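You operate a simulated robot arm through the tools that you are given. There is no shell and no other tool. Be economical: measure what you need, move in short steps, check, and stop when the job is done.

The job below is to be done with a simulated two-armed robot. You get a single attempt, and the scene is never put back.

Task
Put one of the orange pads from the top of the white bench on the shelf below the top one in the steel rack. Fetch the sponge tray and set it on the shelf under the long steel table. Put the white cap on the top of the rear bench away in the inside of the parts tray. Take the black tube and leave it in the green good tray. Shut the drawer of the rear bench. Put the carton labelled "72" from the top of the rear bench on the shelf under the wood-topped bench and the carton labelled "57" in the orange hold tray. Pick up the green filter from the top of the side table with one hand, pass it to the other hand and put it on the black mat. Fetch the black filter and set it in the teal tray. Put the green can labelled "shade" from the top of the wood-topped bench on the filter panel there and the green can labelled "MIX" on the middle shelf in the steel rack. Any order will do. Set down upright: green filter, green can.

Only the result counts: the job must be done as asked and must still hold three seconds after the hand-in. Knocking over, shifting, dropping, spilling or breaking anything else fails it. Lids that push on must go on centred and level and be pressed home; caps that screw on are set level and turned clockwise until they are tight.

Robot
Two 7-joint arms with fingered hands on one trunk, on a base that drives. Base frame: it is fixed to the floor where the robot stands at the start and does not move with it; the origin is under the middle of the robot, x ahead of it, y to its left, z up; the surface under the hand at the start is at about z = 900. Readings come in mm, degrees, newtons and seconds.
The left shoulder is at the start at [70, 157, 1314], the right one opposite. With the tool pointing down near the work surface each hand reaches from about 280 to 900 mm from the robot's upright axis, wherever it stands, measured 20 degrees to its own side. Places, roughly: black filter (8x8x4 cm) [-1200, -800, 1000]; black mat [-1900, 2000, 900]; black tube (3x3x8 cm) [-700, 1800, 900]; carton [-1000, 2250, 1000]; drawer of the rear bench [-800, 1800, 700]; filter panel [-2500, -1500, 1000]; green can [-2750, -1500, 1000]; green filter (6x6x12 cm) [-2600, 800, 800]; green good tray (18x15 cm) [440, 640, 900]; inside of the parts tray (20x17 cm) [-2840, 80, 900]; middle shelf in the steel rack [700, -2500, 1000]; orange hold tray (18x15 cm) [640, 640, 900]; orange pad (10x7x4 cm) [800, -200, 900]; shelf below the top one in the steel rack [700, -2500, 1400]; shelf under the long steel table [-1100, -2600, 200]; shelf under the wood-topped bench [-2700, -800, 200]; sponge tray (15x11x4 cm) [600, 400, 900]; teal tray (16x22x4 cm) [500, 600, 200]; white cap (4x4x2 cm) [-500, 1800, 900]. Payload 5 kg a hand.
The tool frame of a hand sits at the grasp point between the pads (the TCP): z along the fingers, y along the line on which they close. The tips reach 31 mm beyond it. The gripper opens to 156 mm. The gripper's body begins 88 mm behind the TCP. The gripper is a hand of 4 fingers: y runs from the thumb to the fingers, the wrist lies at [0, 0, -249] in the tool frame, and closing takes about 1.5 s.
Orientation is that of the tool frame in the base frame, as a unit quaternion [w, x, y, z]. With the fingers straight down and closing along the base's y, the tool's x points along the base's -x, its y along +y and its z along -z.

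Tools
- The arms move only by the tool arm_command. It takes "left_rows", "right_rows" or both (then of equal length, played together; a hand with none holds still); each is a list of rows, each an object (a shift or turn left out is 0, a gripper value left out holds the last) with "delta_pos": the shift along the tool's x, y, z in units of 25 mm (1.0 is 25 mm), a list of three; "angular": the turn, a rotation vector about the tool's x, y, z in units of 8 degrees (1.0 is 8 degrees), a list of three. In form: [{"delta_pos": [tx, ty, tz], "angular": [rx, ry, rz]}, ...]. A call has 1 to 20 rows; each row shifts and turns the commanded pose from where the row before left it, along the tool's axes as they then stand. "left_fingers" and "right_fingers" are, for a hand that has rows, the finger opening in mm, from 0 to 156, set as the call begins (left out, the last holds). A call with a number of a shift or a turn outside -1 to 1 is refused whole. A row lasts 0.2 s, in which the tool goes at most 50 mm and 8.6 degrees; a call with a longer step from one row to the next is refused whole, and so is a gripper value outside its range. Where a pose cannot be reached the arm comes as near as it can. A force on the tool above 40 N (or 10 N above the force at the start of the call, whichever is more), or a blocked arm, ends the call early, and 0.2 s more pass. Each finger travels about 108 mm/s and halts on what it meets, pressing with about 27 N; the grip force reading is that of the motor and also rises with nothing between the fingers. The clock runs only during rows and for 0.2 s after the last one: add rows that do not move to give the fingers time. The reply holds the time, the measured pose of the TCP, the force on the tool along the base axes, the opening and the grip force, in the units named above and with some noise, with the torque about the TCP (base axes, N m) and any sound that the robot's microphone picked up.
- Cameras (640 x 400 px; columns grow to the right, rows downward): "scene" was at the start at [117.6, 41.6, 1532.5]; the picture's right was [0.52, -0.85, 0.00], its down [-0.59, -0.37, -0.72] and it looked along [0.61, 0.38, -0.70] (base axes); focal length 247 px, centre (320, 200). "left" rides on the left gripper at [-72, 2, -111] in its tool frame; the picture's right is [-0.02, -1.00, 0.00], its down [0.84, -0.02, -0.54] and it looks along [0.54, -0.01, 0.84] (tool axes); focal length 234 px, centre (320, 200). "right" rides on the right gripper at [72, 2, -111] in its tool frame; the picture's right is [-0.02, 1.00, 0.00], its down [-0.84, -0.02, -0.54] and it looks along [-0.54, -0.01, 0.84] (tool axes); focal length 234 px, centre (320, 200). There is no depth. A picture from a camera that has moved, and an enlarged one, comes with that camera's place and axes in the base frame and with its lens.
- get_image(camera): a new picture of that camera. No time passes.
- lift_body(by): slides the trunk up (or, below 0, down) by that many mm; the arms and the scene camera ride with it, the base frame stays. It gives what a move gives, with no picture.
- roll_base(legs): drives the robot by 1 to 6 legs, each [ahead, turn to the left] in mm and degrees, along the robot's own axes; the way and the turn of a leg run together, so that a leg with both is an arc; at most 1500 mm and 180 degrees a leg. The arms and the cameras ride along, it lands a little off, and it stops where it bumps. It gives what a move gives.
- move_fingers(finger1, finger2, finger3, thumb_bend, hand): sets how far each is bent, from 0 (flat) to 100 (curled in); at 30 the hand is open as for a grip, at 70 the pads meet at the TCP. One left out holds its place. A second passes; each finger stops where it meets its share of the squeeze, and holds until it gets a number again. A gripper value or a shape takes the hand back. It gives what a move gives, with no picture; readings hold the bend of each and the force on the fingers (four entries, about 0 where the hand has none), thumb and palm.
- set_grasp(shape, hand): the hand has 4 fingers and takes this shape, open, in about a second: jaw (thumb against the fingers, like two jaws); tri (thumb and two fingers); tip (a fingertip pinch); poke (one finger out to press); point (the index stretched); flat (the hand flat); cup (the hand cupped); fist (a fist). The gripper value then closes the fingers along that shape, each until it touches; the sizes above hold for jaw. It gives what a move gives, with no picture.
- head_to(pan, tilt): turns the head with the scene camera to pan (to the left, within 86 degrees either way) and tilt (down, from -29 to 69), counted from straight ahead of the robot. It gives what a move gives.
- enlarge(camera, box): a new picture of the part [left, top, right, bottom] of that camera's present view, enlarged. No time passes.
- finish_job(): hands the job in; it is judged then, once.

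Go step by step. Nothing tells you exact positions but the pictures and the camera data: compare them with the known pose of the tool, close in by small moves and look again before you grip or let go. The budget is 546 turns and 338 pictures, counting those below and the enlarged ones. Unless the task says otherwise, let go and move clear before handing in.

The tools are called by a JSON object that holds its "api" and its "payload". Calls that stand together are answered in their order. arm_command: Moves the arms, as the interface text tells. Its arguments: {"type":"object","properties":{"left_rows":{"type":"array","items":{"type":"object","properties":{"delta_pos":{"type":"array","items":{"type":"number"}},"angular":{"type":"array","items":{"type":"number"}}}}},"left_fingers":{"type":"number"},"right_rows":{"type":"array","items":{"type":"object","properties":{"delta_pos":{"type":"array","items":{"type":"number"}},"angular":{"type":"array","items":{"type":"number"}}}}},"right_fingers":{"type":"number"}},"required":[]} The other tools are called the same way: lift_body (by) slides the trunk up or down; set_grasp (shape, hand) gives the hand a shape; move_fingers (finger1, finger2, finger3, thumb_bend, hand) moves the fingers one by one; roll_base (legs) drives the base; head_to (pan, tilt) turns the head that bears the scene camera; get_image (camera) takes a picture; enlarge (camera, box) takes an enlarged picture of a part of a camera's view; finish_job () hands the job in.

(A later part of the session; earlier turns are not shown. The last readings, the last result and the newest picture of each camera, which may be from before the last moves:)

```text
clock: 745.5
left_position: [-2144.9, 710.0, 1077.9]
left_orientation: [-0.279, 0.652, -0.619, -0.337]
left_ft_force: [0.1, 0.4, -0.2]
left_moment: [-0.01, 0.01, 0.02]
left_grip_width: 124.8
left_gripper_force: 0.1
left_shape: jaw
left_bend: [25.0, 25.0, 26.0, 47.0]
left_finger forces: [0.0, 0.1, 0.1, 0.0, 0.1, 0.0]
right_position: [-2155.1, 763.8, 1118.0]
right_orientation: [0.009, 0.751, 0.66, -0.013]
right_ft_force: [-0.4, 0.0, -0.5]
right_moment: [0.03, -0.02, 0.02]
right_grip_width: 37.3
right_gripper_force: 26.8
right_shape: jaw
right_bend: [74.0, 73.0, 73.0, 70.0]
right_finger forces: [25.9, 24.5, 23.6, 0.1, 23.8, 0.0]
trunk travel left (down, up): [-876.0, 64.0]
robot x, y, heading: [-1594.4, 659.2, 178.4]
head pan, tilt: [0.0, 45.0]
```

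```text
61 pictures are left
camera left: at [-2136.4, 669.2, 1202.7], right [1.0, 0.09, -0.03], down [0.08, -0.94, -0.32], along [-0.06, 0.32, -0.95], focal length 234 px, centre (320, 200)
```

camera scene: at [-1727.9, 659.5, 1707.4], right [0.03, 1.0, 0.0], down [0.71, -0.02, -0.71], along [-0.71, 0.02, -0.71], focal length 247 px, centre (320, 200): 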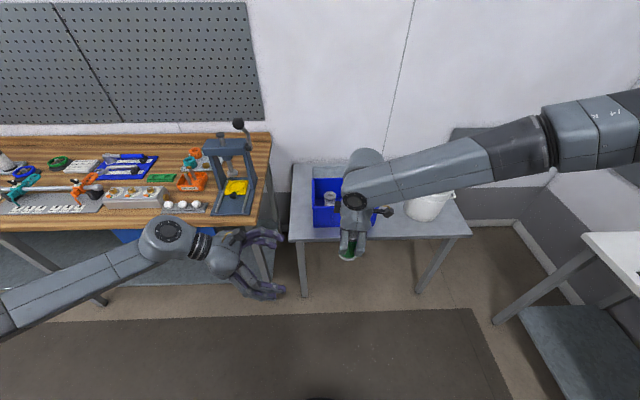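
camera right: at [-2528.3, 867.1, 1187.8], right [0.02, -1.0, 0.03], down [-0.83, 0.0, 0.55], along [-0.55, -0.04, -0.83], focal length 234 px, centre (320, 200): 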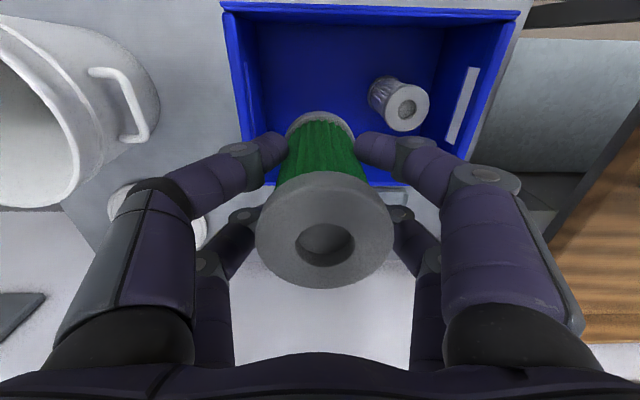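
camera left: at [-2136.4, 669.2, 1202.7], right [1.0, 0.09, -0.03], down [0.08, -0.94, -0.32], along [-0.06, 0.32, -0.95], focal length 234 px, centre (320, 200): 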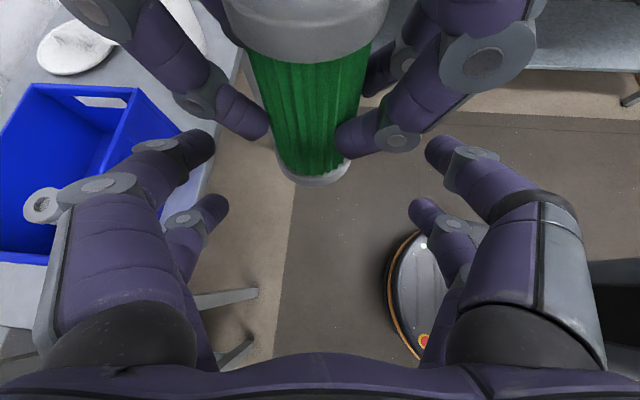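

{"api": "arm_command", "payload": {"left_rows": [{"delta_pos": [0.1, 0.16, 0.7]}, {"delta_pos": [0.1, 0, 0.7]}, {"delta_pos": [0, 0, 0.7]}, {}]}}

{"api": "get_image", "payload": {"camera": "left"}}

{"api": "enlarge", "payload": {"camera": "scene", "box": [260, 160, 420, 290]}}

```text
clock: 746.5
left_position: [-2155.2, 748.7, 1043.1]
left_orientation: [-0.279, 0.651, -0.62, -0.337]
left_ft_force: [-0.3, -0.7, -0.9]
left_moment: [0.0, 0.01, -0.03]
left_grip_width: 125.0
left_gripper_force: 0.2
left_shape: jaw
left_bend: [25.0, 25.0, 26.0, 47.0]
left_finger forces: [0.0, 0.0, 0.0, 0.0, 0.0, 0.0]
right_position: [-2155.5, 764.9, 1117.0]
right_orientation: [0.01, 0.751, 0.66, -0.013]
right_ft_force: [0.3, 0.2, -1.3]
right_moment: [-0.02, -0.01, -0.04]
right_grip_width: 37.6
right_gripper_force: 26.8
right_shape: jaw
right_bend: [74.0, 73.0, 73.0, 70.0]
right_finger forces: [25.9, 24.5, 23.6, 0.1, 23.8, 0.0]
trunk travel left (down, up): [-876.0, 64.0]
robot x, y, heading: [-1595.7, 658.4, 178.3]
head pan, tilt: [0.0, 45.0]
```

```text
60 pictures are left
camera left: at [-2145.9, 706.3, 1167.7], right [1.0, 0.09, -0.04], down [0.08, -0.94, -0.32], along [-0.06, 0.32, -0.95], focal length 234 px, centre (320, 200)
```

left: 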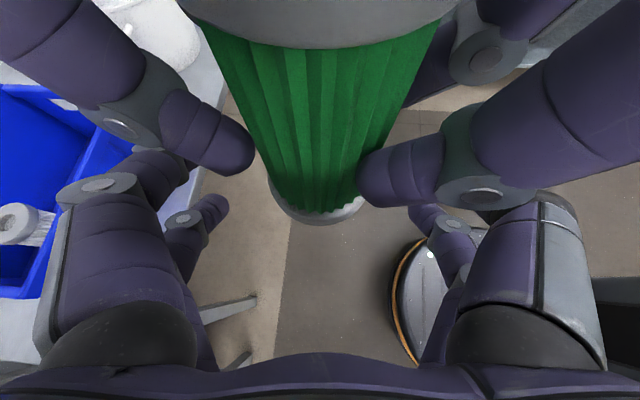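

```text
3.08 times, centred on (340, 225) of scene
camera zoom: at [-1728.8, 660.0, 1707.3], right [0.03, 1.0, 0.0], down [0.71, -0.02, -0.71], along [-0.71, 0.02, -0.71], focal length 761 px, centre (258, 123)
```

zoom: 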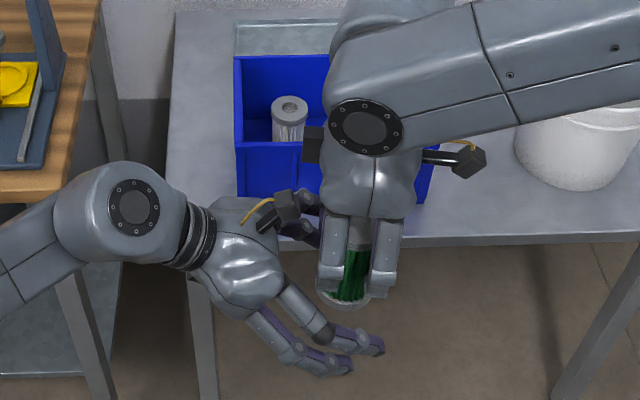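

Left fingers straddle the exposed lower part, just beneath the right fingertips. Close the left hand.

{"api": "arm_command", "payload": {"left_rows": [{"delta_pos": [-0.1, 0, 0.12]}, {}, {}, {}, {}, {}, {}], "left_fingers": 25}}

{"api": "get_image", "payload": {"camera": "left"}}

```text
clock: 748.1
left_position: [-2153.1, 752.1, 1042.9]
left_orientation: [-0.28, 0.651, -0.619, -0.338]
left_ft_force: [0.2, 6.6, -4.3]
left_moment: [-0.17, 0.02, 0.06]
left_grip_width: 22.7
left_gripper_force: 27.2
left_shape: jaw
left_bend: [73.0, 70.0, 70.0, 71.0]
left_finger forces: [22.8, 0.1, 0.0, 0.1, 23.3, 0.0]
right_position: [-2154.9, 764.9, 1118.3]
right_orientation: [0.01, 0.751, 0.66, -0.015]
right_ft_force: [-1.0, -5.9, 3.2]
right_moment: [-0.35, -0.02, -0.11]
right_grip_width: 37.1
right_gripper_force: 26.9
right_shape: jaw
right_bend: [74.0, 74.0, 73.0, 70.0]
right_finger forces: [24.9, 27.5, 25.2, 0.0, 23.3, 0.0]
trunk travel left (down, up): [-876.0, 64.0]
robot x, y, heading: [-1594.5, 655.9, 178.0]
head pan, tilt: [0.0, 45.0]
```

```text
58 pictures are left
camera left: at [-2145.7, 710.7, 1167.5], right [1.0, 0.09, -0.03], down [0.08, -0.94, -0.32], along [-0.06, 0.32, -0.95], focal length 234 px, centre (320, 200)
```

left: 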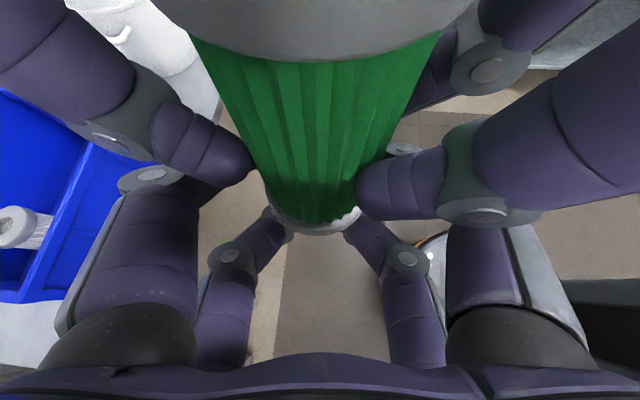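

Left holds with 23 N. Open the right hand and raise it clear.

{"api": "arm_command", "payload": {"right_rows": [{}, {}, {}, {}], "right_fingers": 85}}

{"api": "get_image", "payload": {"camera": "left"}}

```text
clock: 749.1
left_position: [-2154.2, 750.6, 1043.0]
left_orientation: [-0.278, 0.653, -0.619, -0.336]
left_ft_force: [5.6, -6.6, -1.1]
left_moment: [0.38, 0.3, -0.18]
left_grip_width: 12.6
left_gripper_force: 27.2
left_shape: jaw
left_bend: [78.0, 70.0, 70.0, 75.0]
left_finger forces: [1.0, 0.6, 0.9, 0.0, 1.0, 0.0]
right_position: [-2155.0, 765.0, 1118.4]
right_orientation: [0.009, 0.752, 0.659, -0.013]
right_ft_force: [-5.0, 6.9, 0.5]
right_moment: [0.14, 0.15, 0.14]
right_grip_width: 81.5
right_gripper_force: 0.0
right_shape: jaw
right_bend: [72.0, 74.0, 72.0, 70.0]
right_finger forces: [0.0, 0.1, 0.0, 0.0, 0.1, 0.0]
trunk travel left (down, up): [-876.0, 64.0]
robot x, y, heading: [-1593.8, 655.2, 178.2]
head pan, tilt: [0.0, 45.0]
```

```text
57 pictures are left
camera left: at [-2145.9, 710.1, 1167.3], right [1.0, 0.09, -0.03], down [0.08, -0.94, -0.32], along [-0.06, 0.32, -0.95], focal length 234 px, centre (320, 200)
```

left: 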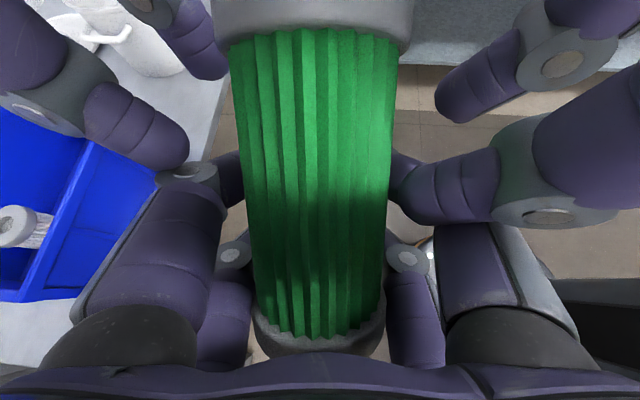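

The filter pivoted; re-grip with the right hand at once.

{"api": "arm_command", "payload": {"right_rows": [{}, {}, {}, {}, {}], "right_fingers": 20}}

{"api": "get_image", "payload": {"camera": "left"}}

{"api": "enlarge", "payload": {"camera": "scene", "box": [260, 160, 420, 290]}}

{"api": "get_image", "payload": {"camera": "right"}}

```text
clock: 750.3
left_position: [-2154.3, 751.5, 1042.8]
left_orientation: [-0.278, 0.652, -0.619, -0.336]
left_ft_force: [2.9, -8.3, -6.9]
left_moment: [0.6, 0.17, 0.44]
left_grip_width: 12.1
left_gripper_force: 27.2
left_shape: jaw
left_bend: [77.0, 70.0, 70.0, 74.0]
left_finger forces: [10.6, 5.4, 0.0, 0.1, 0.0, 0.1]
right_position: [-2155.2, 765.3, 1117.9]
right_orientation: [0.009, 0.751, 0.66, -0.014]
right_ft_force: [-2.3, 7.5, 5.2]
right_moment: [-0.08, 0.06, -0.47]
right_grip_width: 55.9
right_gripper_force: 27.1
right_shape: jaw
right_bend: [74.0, 74.0, 73.0, 70.0]
right_finger forces: [20.4, 24.2, 0.0, 0.0, 29.0, 0.0]
trunk travel left (down, up): [-876.0, 64.0]
robot x, y, heading: [-1594.8, 657.2, 178.0]
head pan, tilt: [0.0, 45.0]
```

```text
56 pictures are left
camera left: at [-2146.0, 710.1, 1167.2], right [1.0, 0.09, -0.03], down [0.08, -0.94, -0.32], along [-0.06, 0.32, -0.95], focal length 234 px, centre (320, 200)
```

left: 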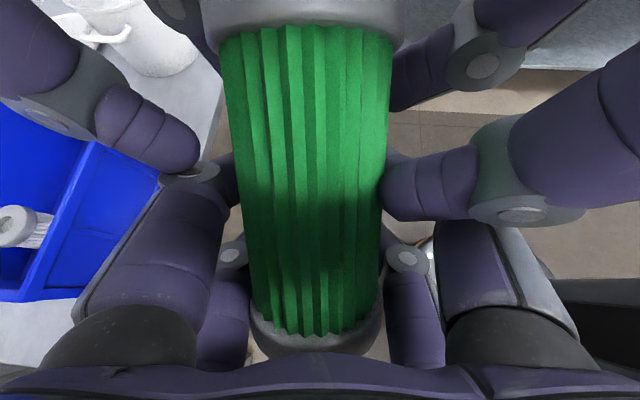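

```text
3.08 times, centred on (340, 225) of scene
camera zoom: at [-1728.7, 660.0, 1707.3], right [0.03, 1.0, 0.0], down [0.71, -0.02, -0.71], along [-0.71, 0.02, -0.71], focal length 761 px, centre (258, 123)
```

zoom: 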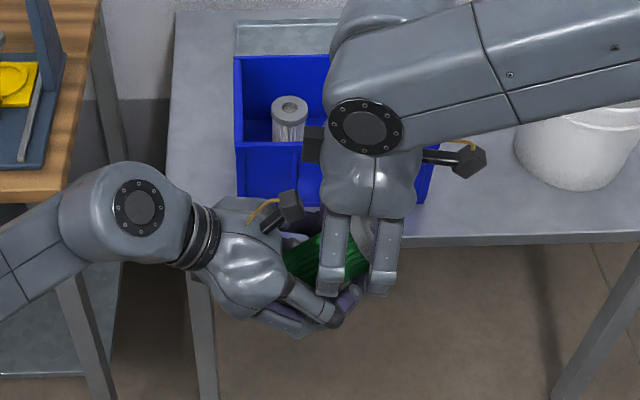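

```text
54 pictures are left
camera right: at [-2143.5, 839.1, 1225.8], right [0.99, -0.15, 0.0], down [-0.12, -0.81, 0.57], along [-0.09, -0.56, -0.82], focal length 234 px, centre (320, 200)
```

right: 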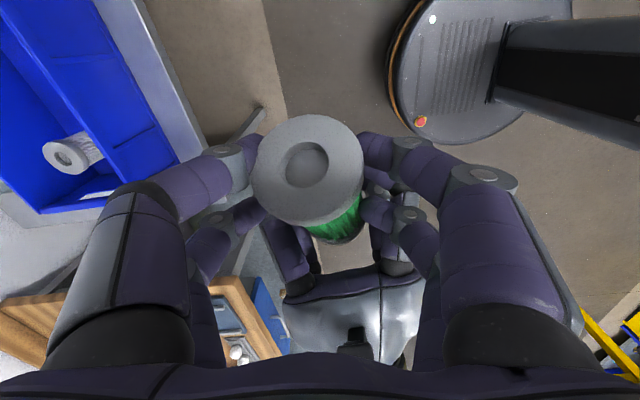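

Both hands hold it now, tilted. I'll let the right keep it, withdraw the left, and then set it down to re-grasp higher.

{"api": "arm_command", "payload": {"left_rows": [{}, {}, {}, {}, {}], "left_fingers": 130}}

{"api": "get_image", "payload": {"camera": "left"}}

```text
clock: 751.5
left_position: [-2154.4, 752.9, 1043.1]
left_orientation: [-0.28, 0.652, -0.619, -0.338]
left_ft_force: [-0.5, 0.6, -0.2]
left_moment: [0.0, -0.02, 0.03]
left_grip_width: 129.5
left_gripper_force: 0.2
left_shape: jaw
left_bend: [25.0, 25.0, 25.0, 43.0]
left_finger forces: [0.0, 0.1, 0.1, 0.1, 0.0, 0.0]
right_position: [-2155.1, 764.2, 1117.0]
right_orientation: [0.01, 0.751, 0.66, -0.013]
right_ft_force: [0.5, -0.6, 0.6]
right_moment: [0.04, -0.01, 0.0]
right_grip_width: 52.6
right_gripper_force: 26.9
right_shape: jaw
right_bend: [74.0, 74.0, 76.0, 71.0]
right_finger forces: [23.3, 20.0, 18.2, 0.0, 28.6, 0.0]
trunk travel left (down, up): [-876.0, 64.0]
robot x, y, heading: [-1597.7, 656.9, 178.4]
head pan, tilt: [0.0, 45.0]
```

```text
53 pictures are left
camera left: at [-2145.9, 710.5, 1167.7], right [1.0, 0.09, -0.03], down [0.08, -0.94, -0.32], along [-0.06, 0.32, -0.95], focal length 234 px, centre (320, 200)
```

left: 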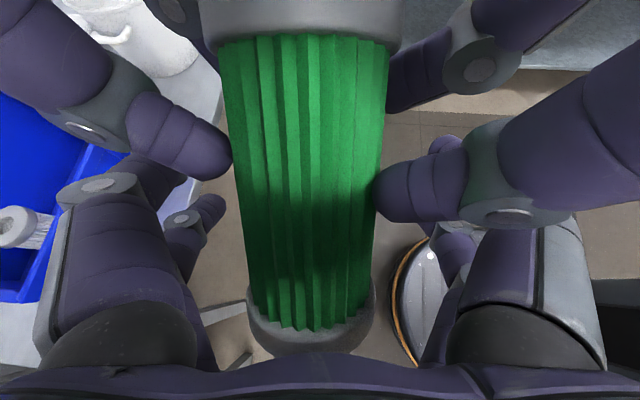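

Right holds firmly. Withdraw the left hand, then open the right's second finger pair so the filter hangs vertical from the single pair near its top.

{"api": "arm_command", "payload": {"left_rows": [{"delta_pos": [0, 0, -0.8]}, {"delta_pos": [0, 0, -1]}, {"delta_pos": [0, 0, -1]}, {"delta_pos": [0, 0, -1]}, {"delta_pos": [0, 0, -1]}, {"delta_pos": [0, 0, -1]}, {}]}}

{"api": "get_image", "payload": {"camera": "left"}}

```text
clock: 753.1
left_position: [-2141.7, 639.4, 1132.6]
left_orientation: [-0.279, 0.652, -0.62, -0.337]
left_ft_force: [0.1, -0.3, -0.3]
left_moment: [0.0, -0.02, 0.01]
left_grip_width: 129.6
left_gripper_force: 0.1
left_shape: jaw
left_bend: [25.0, 25.0, 25.0, 43.0]
left_finger forces: [0.0, 0.1, 0.0, 0.0, 0.1, 0.0]
right_position: [-2154.2, 764.6, 1117.9]
right_orientation: [0.009, 0.752, 0.659, -0.014]
right_ft_force: [-0.9, 0.3, -0.5]
right_moment: [0.01, 0.02, -0.02]
right_grip_width: 52.8
right_gripper_force: 27.2
right_shape: jaw
right_bend: [74.0, 74.0, 76.0, 71.0]
right_finger forces: [23.4, 19.9, 18.2, 0.0, 28.4, 0.0]
trunk travel left (down, up): [-876.0, 64.0]
robot x, y, heading: [-1596.5, 659.0, 178.2]
head pan, tilt: [0.0, 45.0]
```

```text
52 pictures are left
camera left: at [-2133.0, 598.8, 1257.4], right [1.0, 0.09, -0.03], down [0.08, -0.94, -0.32], along [-0.06, 0.32, -0.95], focal length 234 px, centre (320, 200)
```

left: 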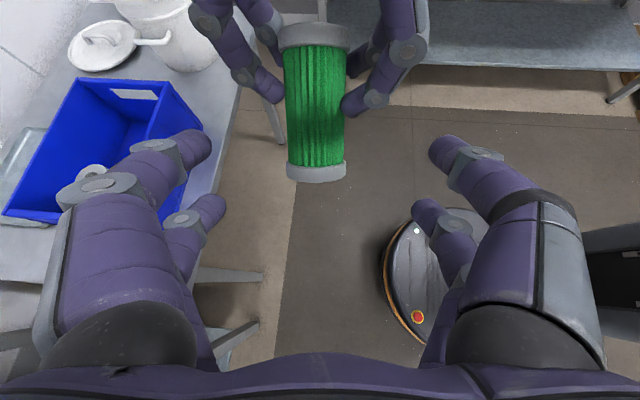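

The filter hangs tilted 50° in the right hand. Open only the right's second finger pair a little so it can swing to vertical.

{"api": "move_fingers", "payload": {"hand": "right", "finger2": 60, "finger3": 60}}

{"api": "get_image", "payload": {"camera": "left"}}

```text
clock: 754.1
left_position: [-2141.9, 639.8, 1133.4]
left_orientation: [-0.279, 0.652, -0.619, -0.338]
left_ft_force: [0.4, 1.0, -0.1]
left_moment: [0.01, 0.02, -0.01]
left_grip_width: 129.7
left_gripper_force: 0.1
left_shape: jaw
left_bend: [25.0, 25.0, 25.0, 43.0]
left_finger forces: [0.0, 0.0, 0.0, 0.0, 0.0, 0.1]
right_position: [-2154.2, 764.2, 1116.8]
right_orientation: [0.01, 0.751, 0.66, -0.014]
right_ft_force: [-0.9, -0.8, 0.7]
right_moment: [0.05, 0.02, 0.05]
right_grip_width: 48.9
right_gripper_force: 27.2
right_shape: fingers
right_bend: [74.0, 57.0, 57.0, 71.0]
right_finger forces: [22.9, 2.8, 3.8, 0.0, 25.5, 0.0]
trunk travel left (down, up): [-876.0, 64.0]
robot x, y, heading: [-1594.3, 660.4, 178.1]
head pan, tilt: [0.0, 45.0]
```

```text
51 pictures are left
camera left: at [-2132.7, 598.5, 1257.5], right [1.0, 0.09, -0.03], down [0.08, -0.94, -0.32], along [-0.06, 0.32, -0.95], focal length 234 px, centre (320, 200)
```

left: 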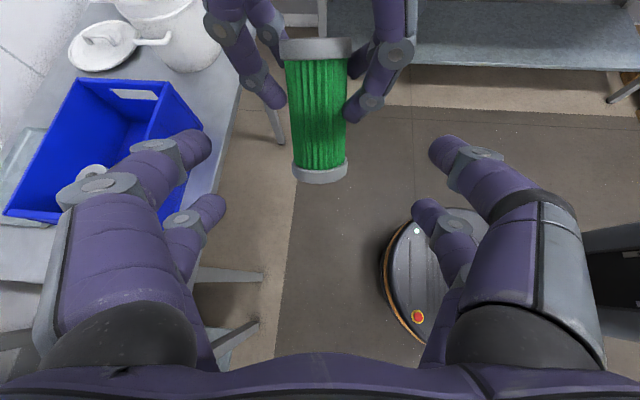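

{"api": "move_fingers", "payload": {"hand": "right", "finger2": 48, "finger3": 48}}

{"api": "get_image", "payload": {"camera": "left"}}

{"api": "enlarge", "payload": {"camera": "scene", "box": [280, 170, 420, 290]}}

```text
clock: 755.1
left_position: [-2143.1, 639.3, 1133.1]
left_orientation: [-0.28, 0.651, -0.62, -0.337]
left_ft_force: [1.1, 0.1, 0.2]
left_moment: [-0.02, -0.01, 0.0]
left_grip_width: 129.7
left_gripper_force: 0.0
left_shape: jaw
left_bend: [25.0, 25.0, 25.0, 43.0]
left_finger forces: [0.0, 0.0, 0.1, 0.1, 0.0, 0.0]
right_position: [-2154.7, 764.3, 1118.1]
right_orientation: [0.01, 0.751, 0.66, -0.013]
right_ft_force: [-1.0, 0.2, -0.5]
right_moment: [-0.01, 0.03, 0.01]
right_grip_width: 48.5
right_gripper_force: 24.6
right_shape: fingers
right_bend: [74.0, 48.0, 48.0, 71.0]
right_finger forces: [23.3, 0.0, 0.0, 0.0, 25.4, 0.1]
trunk travel left (down, up): [-876.0, 64.0]
robot x, y, heading: [-1596.0, 657.8, 178.2]
head pan, tilt: [0.0, 45.0]
```

```text
50 pictures are left
camera left: at [-2132.8, 598.7, 1257.4], right [1.0, 0.09, -0.03], down [0.08, -0.94, -0.32], along [-0.06, 0.32, -0.95], focal length 234 px, centre (320, 200)
```

left: 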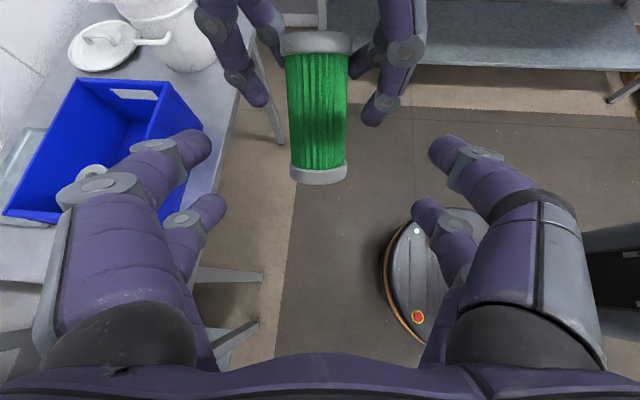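

```text
3.33 times, centred on (350, 230) of scene
camera zoom: at [-1728.7, 659.9, 1707.3], right [0.03, 1.0, 0.0], down [0.71, -0.02, -0.71], along [-0.71, 0.02, -0.71], focal length 824 px, centre (220, 100)
```

zoom: 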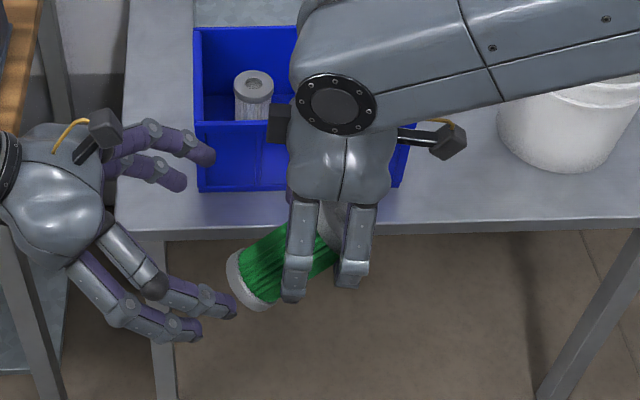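

The single pair holds it at the same tilt. I'll use the closed left fingertips to push its lower end and rotate it to vertical in the right's pinch.

{"api": "arm_command", "payload": {"left_rows": [{}, {}, {}, {}, {"delta_pos": [-0.1, 0.35, 0.7]}, {"delta_pos": [0, 0, 0.7]}, {}], "left_fingers": 0}}

{"api": "arm_command", "payload": {"left_rows": [{"delta_pos": [0.12, 0, 0.9]}, {"delta_pos": [0.1, 0, 0.8]}, {"delta_pos": [0.1, 0, 0.8]}, {}]}}

{"api": "get_image", "payload": {"camera": "left"}}

{"api": "enlarge", "payload": {"camera": "scene", "box": [280, 170, 420, 290]}}

```text
clock: 756.7
left_position: [-2153.9, 665.6, 1113.6]
left_orientation: [-0.279, 0.652, -0.62, -0.337]
left_ft_force: [0.0, 0.2, -0.4]
left_moment: [0.04, -0.01, 0.01]
left_grip_width: 0.1
left_gripper_force: 26.9
left_shape: jaw
left_bend: [70.0, 70.0, 70.0, 70.0]
left_finger forces: [0.0, 0.1, 0.0, 0.0, 0.0, 0.0]
right_position: [-2154.5, 764.8, 1119.1]
right_orientation: [0.01, 0.751, 0.66, -0.014]
right_ft_force: [-0.1, -0.3, -1.1]
right_moment: [0.03, 0.02, -0.01]
right_grip_width: 48.6
right_gripper_force: 24.4
right_shape: fingers
right_bend: [74.0, 48.0, 48.0, 71.0]
right_finger forces: [23.3, 0.1, 0.0, 0.0, 25.5, 0.0]
trunk travel left (down, up): [-876.0, 64.0]
robot x, y, heading: [-1594.1, 655.6, 178.3]
head pan, tilt: [0.0, 45.0]
```

```text
clock: 757.6
left_position: [-2163.7, 700.4, 1059.7]
left_orientation: [-0.272, 0.659, -0.619, -0.33]
left_ft_force: [1.1, -12.5, -6.5]
left_moment: [-0.36, 0.01, -0.05]
left_grip_width: 0.3
left_gripper_force: 27.3
left_shape: jaw
left_bend: [70.0, 70.0, 70.0, 70.0]
left_finger forces: [0.0, 0.1, 0.0, 0.1, 0.0, 0.1]
right_position: [-2156.8, 770.7, 1117.9]
right_orientation: [0.004, 0.754, 0.656, -0.01]
right_ft_force: [-1.1, 11.4, 7.1]
right_moment: [0.47, 0.1, -0.1]
right_grip_width: 0.0
right_gripper_force: 11.0
right_shape: fingers
right_bend: [79.0, 48.0, 48.0, 75.0]
right_finger forces: [0.1, 0.1, 0.1, 0.0, 21.7, 0.0]
trunk travel left (down, up): [-876.0, 64.0]
robot x, y, heading: [-1595.4, 658.0, 178.4]
head pan, tilt: [0.0, 45.0]
stopped in row 4 (left hand): the force on the tool passed its limit at 43 N (the readings are from after the stop); the commanded pose is now the measured one
```

```text
48 pictures are left
camera left: at [-2155.0, 662.2, 1184.9], right [0.99, 0.1, -0.03], down [0.09, -0.95, -0.3], along [-0.06, 0.3, -0.95], focal length 234 px, centre (320, 200)
```

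left: 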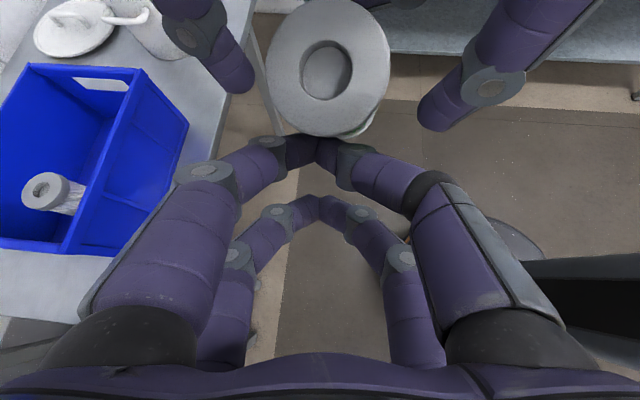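

```text
3.33 times, centred on (350, 230) of scene
camera zoom: at [-1729.1, 660.0, 1707.3], right [0.03, 1.0, 0.0], down [0.71, -0.02, -0.71], along [-0.71, 0.02, -0.71], focal length 824 px, centre (220, 100)
```

zoom: 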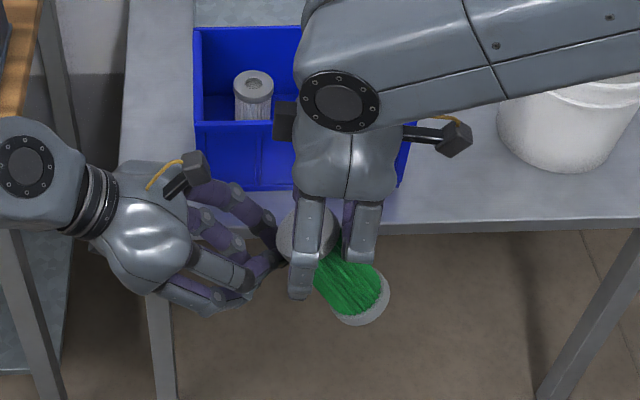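

{"api": "get_image", "payload": {"camera": "right"}}

```text
46 pictures are left
camera right: at [-2145.1, 843.7, 1226.7], right [0.99, -0.16, 0.0], down [-0.13, -0.82, 0.56], along [-0.09, -0.55, -0.83], focal length 234 px, centre (320, 200)
```

right: 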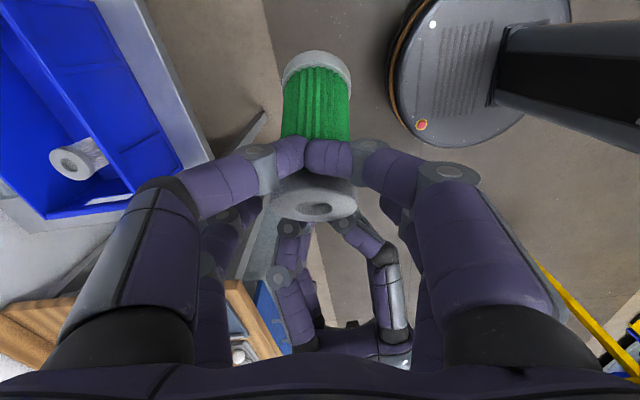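

The filter slipped from the right's pinch but is clamped between the left fingertips and the closed right fingers. Check it is stable as time passes.

{"api": "head_to", "payload": {"pan": -5, "tilt": 46}}

{"api": "enlarge", "payload": {"camera": "scene", "box": [240, 160, 400, 290]}}

```text
clock: 758.2
left_position: [-2164.0, 701.8, 1059.9]
left_orientation: [-0.273, 0.658, -0.62, -0.33]
left_ft_force: [1.1, -22.3, -15.1]
left_moment: [-0.63, -0.06, 0.07]
left_grip_width: 0.0
left_gripper_force: 27.0
left_shape: jaw
left_bend: [70.0, 70.0, 70.0, 70.0]
left_finger forces: [0.0, 0.0, 0.0, 0.0, 0.0, 0.0]
right_position: [-2156.7, 770.5, 1117.8]
right_orientation: [0.005, 0.753, 0.658, -0.009]
right_ft_force: [0.3, 22.1, 14.2]
right_moment: [0.88, 0.19, -0.21]
right_grip_width: 0.2
right_gripper_force: 16.7
right_shape: fingers
right_bend: [79.0, 48.0, 48.0, 76.0]
right_finger forces: [0.1, 0.0, 0.1, 0.0, 33.4, 0.0]
trunk travel left (down, up): [-876.0, 64.0]
robot x, y, heading: [-1593.1, 657.9, 178.4]
head pan, tilt: [-5.0, 46.0]
```

```text
3.08 times, centred on (320, 225) of scene
camera zoom: at [-1727.5, 667.0, 1705.9], right [0.12, 0.99, 0.0], down [0.71, -0.09, -0.69], along [-0.69, 0.08, -0.72], focal length 761 px, centre (320, 123)
```

zoom: 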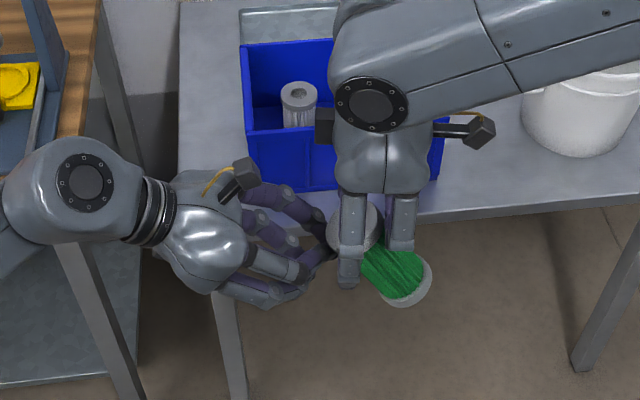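

Stable. Try closing the right's second finger pair around the top cap for a firmer hold.

{"api": "move_fingers", "payload": {"hand": "right", "finger2": 80, "finger3": 80}}

{"api": "get_image", "payload": {"camera": "left"}}

```text
clock: 759.2
left_position: [-2164.2, 701.1, 1060.3]
left_orientation: [-0.272, 0.659, -0.618, -0.332]
left_ft_force: [2.6, -27.0, -17.3]
left_moment: [-0.73, -0.06, -0.02]
left_grip_width: 0.0
left_gripper_force: 26.3
left_shape: jaw
left_bend: [70.0, 70.0, 70.0, 70.0]
left_finger forces: [0.1, 0.0, 0.0, 0.1, 0.1, 0.0]
right_position: [-2155.2, 770.5, 1117.9]
right_orientation: [0.005, 0.753, 0.657, -0.01]
right_ft_force: [-2.7, 27.2, 17.1]
right_moment: [0.98, 0.31, -0.32]
right_grip_width: 0.0
right_gripper_force: 26.7
right_shape: fingers
right_bend: [80.0, 58.0, 54.0, 76.0]
right_finger forces: [0.0, 7.8, 9.3, 0.1, 35.6, 0.0]
trunk travel left (down, up): [-876.0, 64.0]
robot x, y, heading: [-1595.8, 656.4, 178.1]
head pan, tilt: [-5.0, 46.0]
```

```text
44 pictures are left
camera left: at [-2155.0, 662.7, 1185.9], right [0.99, 0.1, -0.03], down [0.09, -0.95, -0.3], along [-0.06, 0.3, -0.95], focal length 234 px, centre (320, 200)
```

left: 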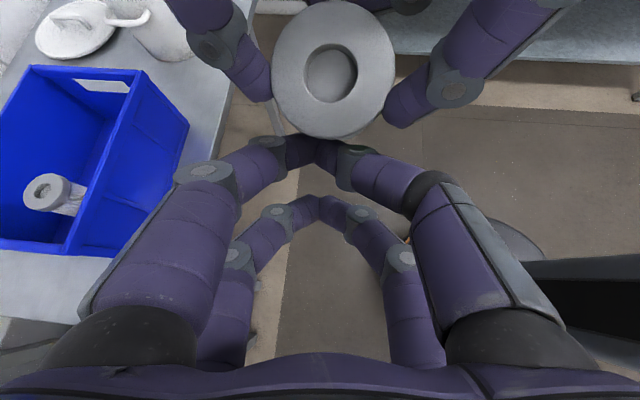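

The second pair now grips the cap sides. Tighten with the normal grip, then check forces.

{"api": "arm_command", "payload": {"right_rows": [{}, {}, {}, {}, {}], "right_fingers": 0}}

```text
clock: 760.4
left_position: [-2163.4, 702.7, 1062.5]
left_orientation: [-0.273, 0.657, -0.619, -0.332]
left_ft_force: [0.7, -26.5, -9.8]
left_moment: [-0.35, 0.0, 0.07]
left_grip_width: 0.0
left_gripper_force: 26.6
left_shape: jaw
left_bend: [70.0, 70.0, 70.0, 70.0]
left_finger forces: [0.0, 0.0, 0.0, 0.0, 0.2, 0.0]
right_position: [-2155.2, 770.1, 1117.8]
right_orientation: [0.006, 0.753, 0.658, -0.009]
right_ft_force: [-0.2, 25.8, 9.6]
right_moment: [1.1, 0.14, -0.29]
right_grip_width: 24.5
right_gripper_force: 27.3
right_shape: jaw
right_bend: [79.0, 57.0, 52.0, 71.0]
right_finger forces: [29.3, 36.7, 34.6, 0.0, 24.2, 0.0]
trunk travel left (down, up): [-876.0, 64.0]
robot x, y, heading: [-1593.2, 659.0, 178.3]
head pan, tilt: [-5.0, 46.0]
```

{"api": "arm_command", "payload": {"left_rows": [{"delta_pos": [0, 0, -0.4]}, {"delta_pos": [0, 0, -0.8]}, {"delta_pos": [0, 0, -1]}, {"delta_pos": [0, 0, -1]}, {"delta_pos": [0, 0, -1]}, {}]}}

{"api": "get_image", "payload": {"camera": "left"}}

```text
clock: 761.8
left_position: [-2153.2, 622.8, 1128.6]
left_orientation: [-0.274, 0.657, -0.619, -0.333]
left_ft_force: [-0.6, 0.1, -0.7]
left_moment: [0.01, 0.0, -0.01]
left_grip_width: 0.1
left_gripper_force: 26.7
left_shape: jaw
left_bend: [70.0, 70.0, 70.0, 70.0]
left_finger forces: [0.1, 0.0, 0.0, 0.0, 0.0, 0.0]
right_position: [-2155.4, 769.5, 1117.4]
right_orientation: [0.007, 0.753, 0.658, -0.01]
right_ft_force: [0.9, 0.3, -0.9]
right_moment: [-0.01, 0.0, 0.0]
right_grip_width: 22.9
right_gripper_force: 26.8
right_shape: jaw
right_bend: [78.0, 56.0, 52.0, 71.0]
right_finger forces: [0.0, 39.9, 35.8, 0.0, 0.0, 0.0]
trunk travel left (down, up): [-876.0, 64.0]
robot x, y, heading: [-1594.4, 660.1, 178.3]
head pan, tilt: [-5.0, 46.0]
```

```text
43 pictures are left
camera left: at [-2144.1, 583.4, 1254.4], right [0.99, 0.1, -0.03], down [0.08, -0.95, -0.31], along [-0.06, 0.3, -0.95], focal length 234 px, centre (320, 200)
```

left: 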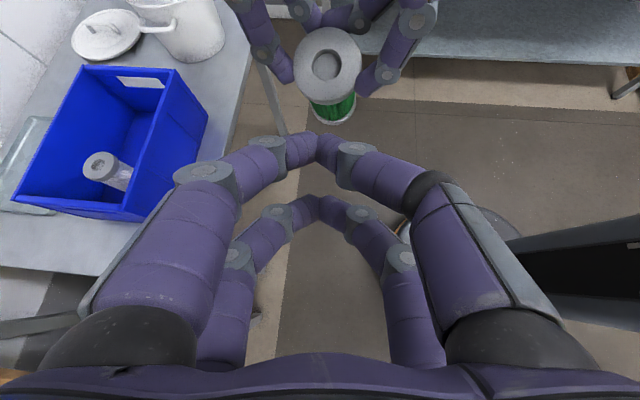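

The filter now hangs nearly vertical from the right's second pair, with ~100 mm exposed. Open the left hand and approach its lower half.

{"api": "arm_command", "payload": {"left_rows": [{}, {}, {}, {"delta_pos": [-0.3, -0.28, 1]}, {"delta_pos": [-0.3, -0.28, 1]}, {"delta_pos": [0, 0, 1]}, {"delta_pos": [0, 0, 1]}, {"delta_pos": [0, 0, 0.8]}, {}], "left_fingers": 130}}

{"api": "get_image", "payload": {"camera": "left"}}

```text
clock: 763.8
left_position: [-2150.2, 727.0, 1063.9]
left_orientation: [-0.274, 0.657, -0.618, -0.333]
left_ft_force: [0.1, 0.5, -0.6]
left_moment: [0.02, -0.03, 0.0]
left_grip_width: 129.8
left_gripper_force: 0.1
left_shape: jaw
left_bend: [25.0, 25.0, 25.0, 43.0]
left_finger forces: [0.1, 0.0, 0.0, 0.1, 0.0, 0.1]
right_position: [-2156.5, 768.2, 1118.1]
right_orientation: [0.008, 0.753, 0.658, -0.011]
right_ft_force: [0.2, 0.5, -1.6]
right_moment: [0.01, 0.05, 0.02]
right_grip_width: 23.2
right_gripper_force: 27.4
right_shape: jaw
right_bend: [78.0, 56.0, 52.0, 71.0]
right_finger forces: [0.0, 39.9, 35.8, 0.0, 0.1, 0.1]
trunk travel left (down, up): [-876.0, 64.0]
robot x, y, heading: [-1592.3, 658.2, 178.3]
head pan, tilt: [-5.0, 46.0]
```

```text
42 pictures are left
camera left: at [-2143.0, 687.3, 1189.5], right [0.99, 0.1, -0.03], down [0.08, -0.95, -0.31], along [-0.06, 0.3, -0.95], focal length 234 px, centre (320, 200)
```

left: 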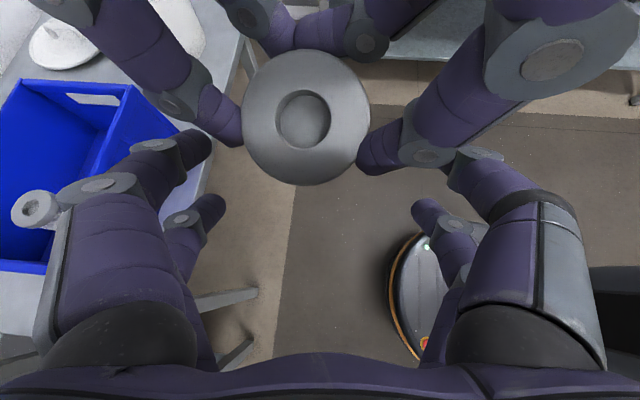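

The filter leans ~25° toward the right. Back the left off slightly and pitch the right hand 24° so the filter hangs vertical.

{"api": "arm_command", "payload": {"left_rows": [{"delta_pos": [0, 0, -1]}, {"delta_pos": [0, 0, -1]}, {"delta_pos": [0, 0, -1]}, {}, {}, {}, {}], "right_rows": [{}, {}, {}, {"angular": [0, -1, 0]}, {"angular": [0, -1, 0]}, {"angular": [0, -1, 0]}, {}]}}

{"api": "get_image", "payload": {"camera": "left"}}

{"api": "enlarge", "payload": {"camera": "scene", "box": [240, 160, 400, 290]}}

```text
clock: 765.4
left_position: [-2143.4, 667.6, 1109.3]
left_orientation: [-0.274, 0.657, -0.619, -0.332]
left_ft_force: [-0.2, 0.1, 0.5]
left_moment: [0.02, -0.01, 0.03]
left_grip_width: 129.3
left_gripper_force: 0.2
left_shape: jaw
left_bend: [25.0, 25.0, 25.0, 43.0]
left_finger forces: [0.0, 0.0, 0.0, 0.1, 0.1, 0.0]
right_position: [-2156.7, 768.0, 1118.8]
right_orientation: [0.143, 0.734, 0.643, -0.167]
right_ft_force: [-0.2, 0.5, -0.4]
right_moment: [0.02, 0.0, 0.0]
right_grip_width: 23.0
right_gripper_force: 27.3
right_shape: jaw
right_bend: [78.0, 56.0, 52.0, 71.0]
right_finger forces: [0.1, 39.4, 35.8, 0.0, 0.0, 0.1]
trunk travel left (down, up): [-876.0, 64.0]
robot x, y, heading: [-1593.7, 660.0, 178.3]
head pan, tilt: [-5.0, 46.0]
```

```text
41 pictures are left
camera left: at [-2134.1, 628.7, 1235.1], right [0.99, 0.1, -0.03], down [0.08, -0.95, -0.31], along [-0.06, 0.3, -0.95], focal length 234 px, centre (320, 200)
```

left: 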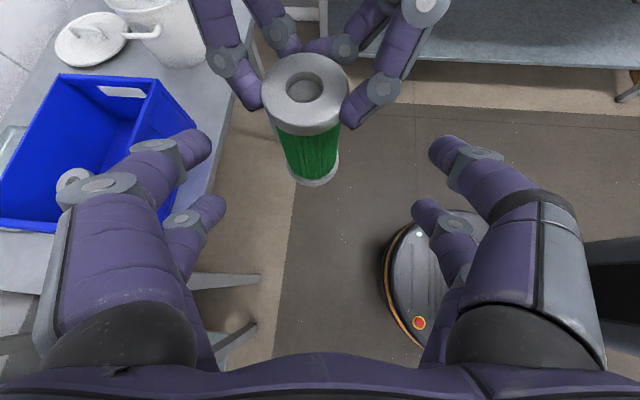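

```text
3.08 times, centred on (320, 225) of scene
camera zoom: at [-1727.6, 666.5, 1705.9], right [0.12, 0.99, 0.0], down [0.71, -0.09, -0.69], along [-0.69, 0.08, -0.72], focal length 761 px, centre (320, 123)
```

zoom: 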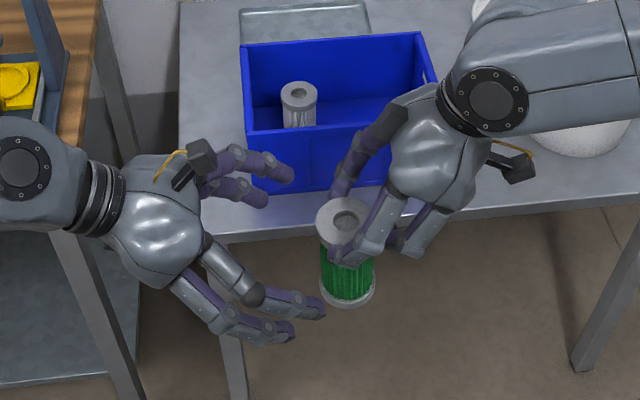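

Now it hangs vertical and well exposed. Approach with the left hand and grip the lower half.

{"api": "arm_command", "payload": {"left_rows": [{"delta_pos": [0.3, 0.15, 0.9]}, {"delta_pos": [0.3, 0.15, 0.9]}, {"delta_pos": [0, 0, 0.9]}, {"delta_pos": [0, 0, 0.9]}, {"delta_pos": [0, 0, 0.9]}, {}]}}

{"api": "get_image", "payload": {"camera": "left"}}

{"api": "enlarge", "payload": {"camera": "scene", "box": [240, 160, 400, 290]}}

```text
clock: 766.8
left_position: [-2161.0, 743.7, 1027.6]
left_orientation: [-0.274, 0.657, -0.618, -0.333]
left_ft_force: [0.4, 0.0, 0.0]
left_moment: [0.02, -0.01, -0.02]
left_grip_width: 129.7
left_gripper_force: 0.0
left_shape: jaw
left_bend: [25.0, 25.0, 25.0, 43.0]
left_finger forces: [0.0, 0.0, 0.0, 0.0, 0.0, 0.0]
right_position: [-2154.5, 768.0, 1117.8]
right_orientation: [0.142, 0.735, 0.641, -0.167]
right_ft_force: [0.7, 0.1, -0.1]
right_moment: [0.03, -0.01, 0.03]
right_grip_width: 22.8
right_gripper_force: 27.7
right_shape: jaw
right_bend: [78.0, 56.0, 52.0, 71.0]
right_finger forces: [0.1, 39.4, 35.8, 0.1, 0.0, 0.0]
trunk travel left (down, up): [-876.0, 64.0]
robot x, y, heading: [-1595.5, 654.7, 178.1]
head pan, tilt: [-5.0, 46.0]
```

```text
39 pictures are left
camera left: at [-2151.9, 705.1, 1154.0], right [0.99, 0.1, -0.03], down [0.08, -0.95, -0.31], along [-0.06, 0.3, -0.95], focal length 234 px, centre (320, 200)
```

left: 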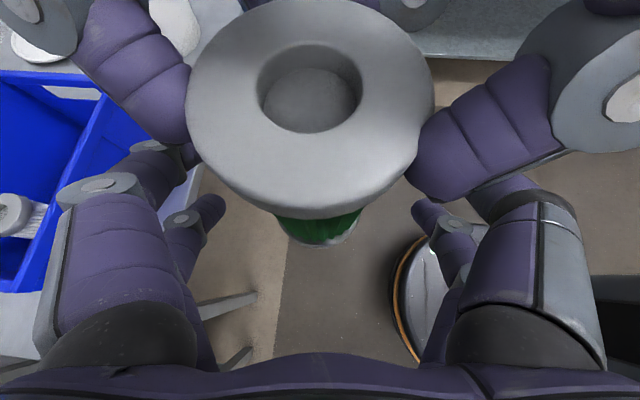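

```text
3.08 times, centred on (320, 225) of scene
camera zoom: at [-1727.0, 666.5, 1706.0], right [0.12, 0.99, 0.0], down [0.71, -0.09, -0.69], along [-0.69, 0.08, -0.72], focal length 761 px, centre (320, 123)
```

zoom: 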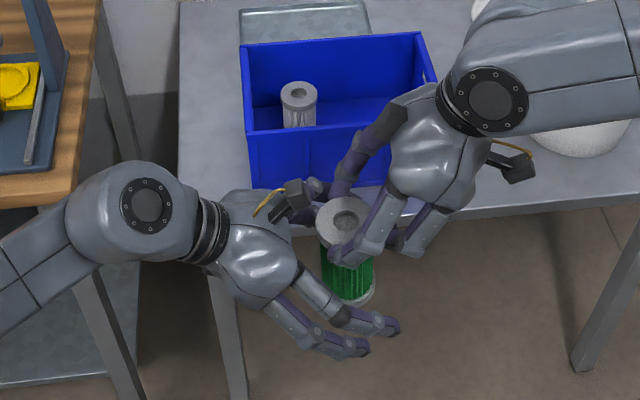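

{"api": "arm_command", "payload": {"left_rows": [{"delta_pos": [-0.05, 0, 0.2]}, {}, {}, {}, {}, {}, {}], "left_fingers": 20}}

{"api": "get_image", "payload": {"camera": "left"}}

```text
clock: 768.4
left_position: [-2161.5, 749.6, 1026.4]
left_orientation: [-0.274, 0.657, -0.619, -0.333]
left_ft_force: [2.4, 6.9, 0.8]
left_moment: [-0.45, 0.19, -0.07]
left_grip_width: 35.0
left_gripper_force: 27.3
left_shape: jaw
left_bend: [73.0, 73.0, 73.0, 73.0]
left_finger forces: [20.7, 27.9, 27.0, 0.0, 23.8, 0.0]
right_position: [-2155.5, 768.3, 1118.0]
right_orientation: [0.143, 0.734, 0.642, -0.167]
right_ft_force: [-2.3, -6.6, -0.3]
right_moment: [-0.2, 0.0, 0.05]
right_grip_width: 22.3
right_gripper_force: 26.9
right_shape: jaw
right_bend: [78.0, 56.0, 52.0, 71.0]
right_finger forces: [0.1, 39.2, 36.2, 0.0, 0.0, 0.0]
trunk travel left (down, up): [-876.0, 64.0]
robot x, y, heading: [-1594.1, 660.5, 177.9]
head pan, tilt: [-5.0, 46.0]
```

```text
37 pictures are left
camera left: at [-2153.2, 710.7, 1151.9], right [0.99, 0.1, -0.03], down [0.08, -0.95, -0.31], along [-0.06, 0.3, -0.95], focal length 234 px, centre (320, 200)
```

left: 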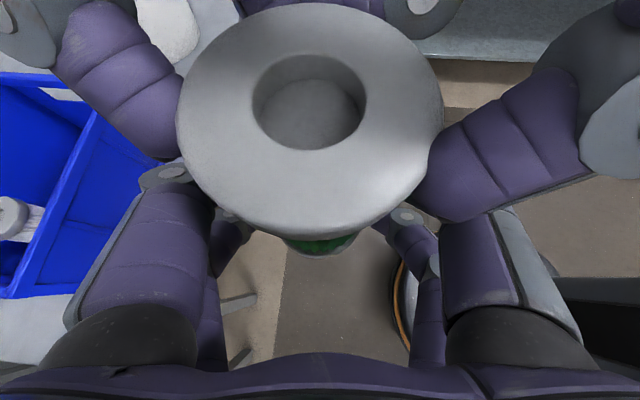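

All four left fingers grip firmly. Now open the right hand.

{"api": "arm_command", "payload": {"right_rows": [{}, {}, {}, {}], "right_fingers": 110}}

{"api": "get_image", "payload": {"camera": "left"}}

```text
clock: 769.4
left_position: [-2162.2, 749.4, 1026.4]
left_orientation: [-0.274, 0.657, -0.619, -0.332]
left_ft_force: [0.2, 1.0, -1.3]
left_moment: [0.0, -0.02, 0.02]
left_grip_width: 30.4
left_gripper_force: 27.1
left_shape: jaw
left_bend: [76.0, 73.0, 73.0, 75.0]
left_finger forces: [4.1, 26.9, 26.8, 0.1, 8.7, 1.0]
right_position: [-2155.3, 769.1, 1118.2]
right_orientation: [0.144, 0.734, 0.643, -0.165]
right_ft_force: [0.2, 0.0, 0.6]
right_moment: [-0.02, 0.0, -0.05]
right_grip_width: 109.3
right_gripper_force: 0.1
right_shape: jaw
right_bend: [28.0, 28.0, 28.0, 59.0]
right_finger forces: [0.0, 0.0, 0.0, 0.0, 0.0, 0.0]
trunk travel left (down, up): [-876.0, 64.0]
robot x, y, heading: [-1593.9, 657.2, 178.4]
head pan, tilt: [-5.0, 46.0]
```

```text
36 pictures are left
camera left: at [-2153.4, 710.1, 1152.0], right [0.99, 0.1, -0.03], down [0.08, -0.95, -0.31], along [-0.06, 0.3, -0.95], focal length 234 px, centre (320, 200)
```

left: 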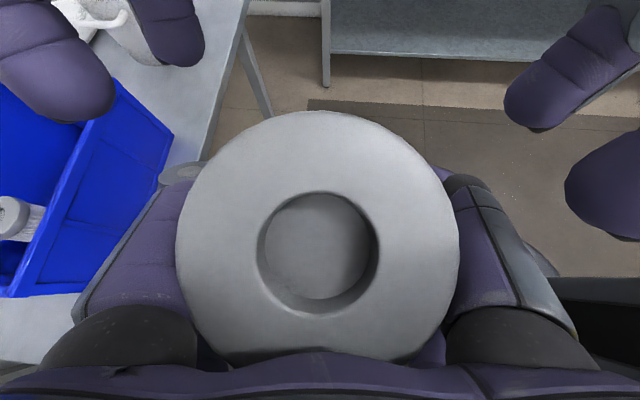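

The filter leaned 24° onto the left palm and is supported there — fine: with the left hand pitched 28° it will be vertical. Withdraw the right hand.

{"api": "arm_command", "payload": {"right_rows": [{"delta_pos": [0, 0, -0.6]}, {"delta_pos": [0, 0, -1]}, {"delta_pos": [0, 0, -1]}, {"delta_pos": [0, 0, -1]}, {"delta_pos": [0, 0, -1]}, {"delta_pos": [0, 0, -1]}, {"delta_pos": [0, 0, -1]}, {}]}}

{"api": "arm_command", "payload": {"left_rows": [{"angular": [0, 0.6, 0]}, {"angular": [0, 0.6, 0]}, {"angular": [0, 0.6, 0]}, {"angular": [0, 0.6, 0]}, {"angular": [0, 0.6, 0]}, {}]}}

{"api": "get_image", "payload": {"camera": "left"}}

{"api": "enlarge", "payload": {"camera": "scene", "box": [220, 160, 400, 290]}}

```text
clock: 771.2
left_position: [-2162.8, 749.0, 1026.1]
left_orientation: [-0.274, 0.657, -0.619, -0.332]
left_ft_force: [0.6, 0.0, 0.1]
left_moment: [0.03, -0.02, -0.02]
left_grip_width: 30.1
left_gripper_force: 26.7
left_shape: jaw
left_bend: [76.0, 73.0, 73.0, 75.0]
left_finger forces: [4.1, 26.8, 26.8, 0.0, 8.4, 0.9]
right_position: [-2147.5, 840.3, 1267.8]
right_orientation: [0.144, 0.734, 0.642, -0.167]
right_ft_force: [0.7, 0.3, -0.6]
right_moment: [-0.03, -0.01, 0.0]
right_grip_width: 109.4
right_gripper_force: 0.1
right_shape: jaw
right_bend: [28.0, 28.0, 28.0, 59.0]
right_finger forces: [0.0, 0.0, 0.0, 0.0, 0.0, 0.0]
trunk travel left (down, up): [-876.0, 64.0]
robot x, y, heading: [-1595.3, 655.8, 178.2]
head pan, tilt: [-5.0, 46.0]
```

```text
clock: 772.6
left_position: [-2162.5, 748.9, 1025.8]
left_orientation: [-0.139, 0.711, -0.663, -0.188]
left_ft_force: [0.7, -0.3, -1.5]
left_moment: [0.02, 0.0, 0.05]
left_grip_width: 30.1
left_gripper_force: 26.7
left_shape: jaw
left_bend: [76.0, 73.0, 73.0, 75.0]
left_finger forces: [3.9, 26.9, 26.8, 0.0, 8.1, 0.9]
right_position: [-2147.2, 839.2, 1266.3]
right_orientation: [0.143, 0.734, 0.642, -0.166]
right_ft_force: [0.6, 0.0, -0.2]
right_moment: [0.03, 0.0, 0.01]
right_grip_width: 109.7
right_gripper_force: 0.1
right_shape: jaw
right_bend: [28.0, 28.0, 28.0, 59.0]
right_finger forces: [0.0, 0.1, 0.0, 0.0, 0.1, 0.1]
trunk travel left (down, up): [-876.0, 64.0]
robot x, y, heading: [-1594.0, 657.1, 178.0]
head pan, tilt: [-5.0, 46.0]
```

```text
35 pictures are left
camera left: at [-2157.8, 764.6, 1157.4], right [0.99, 0.11, -0.04], down [0.11, -0.99, 0.11], along [-0.03, -0.11, -0.99], focal length 234 px, centre (320, 200)
```

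left: 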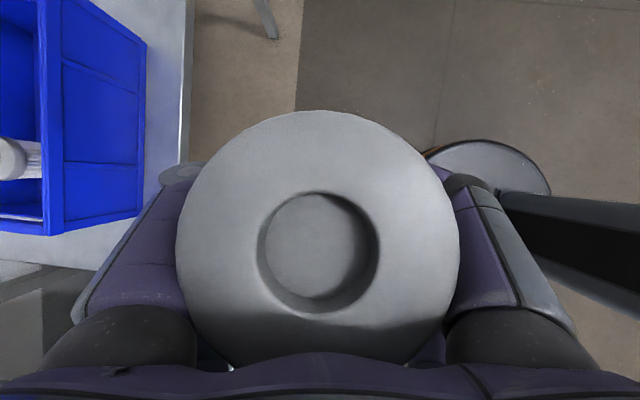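

```text
3.08 times, centred on (310, 225) of scene
camera zoom: at [-1727.3, 666.7, 1705.9], right [0.12, 0.99, 0.0], down [0.71, -0.09, -0.69], along [-0.69, 0.08, -0.72], focal length 761 px, centre (351, 123)
```

zoom: 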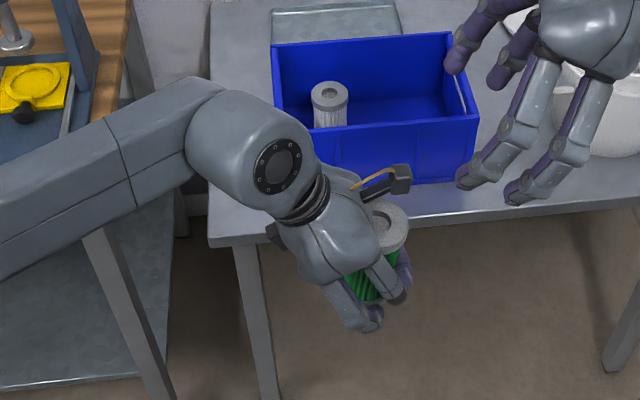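

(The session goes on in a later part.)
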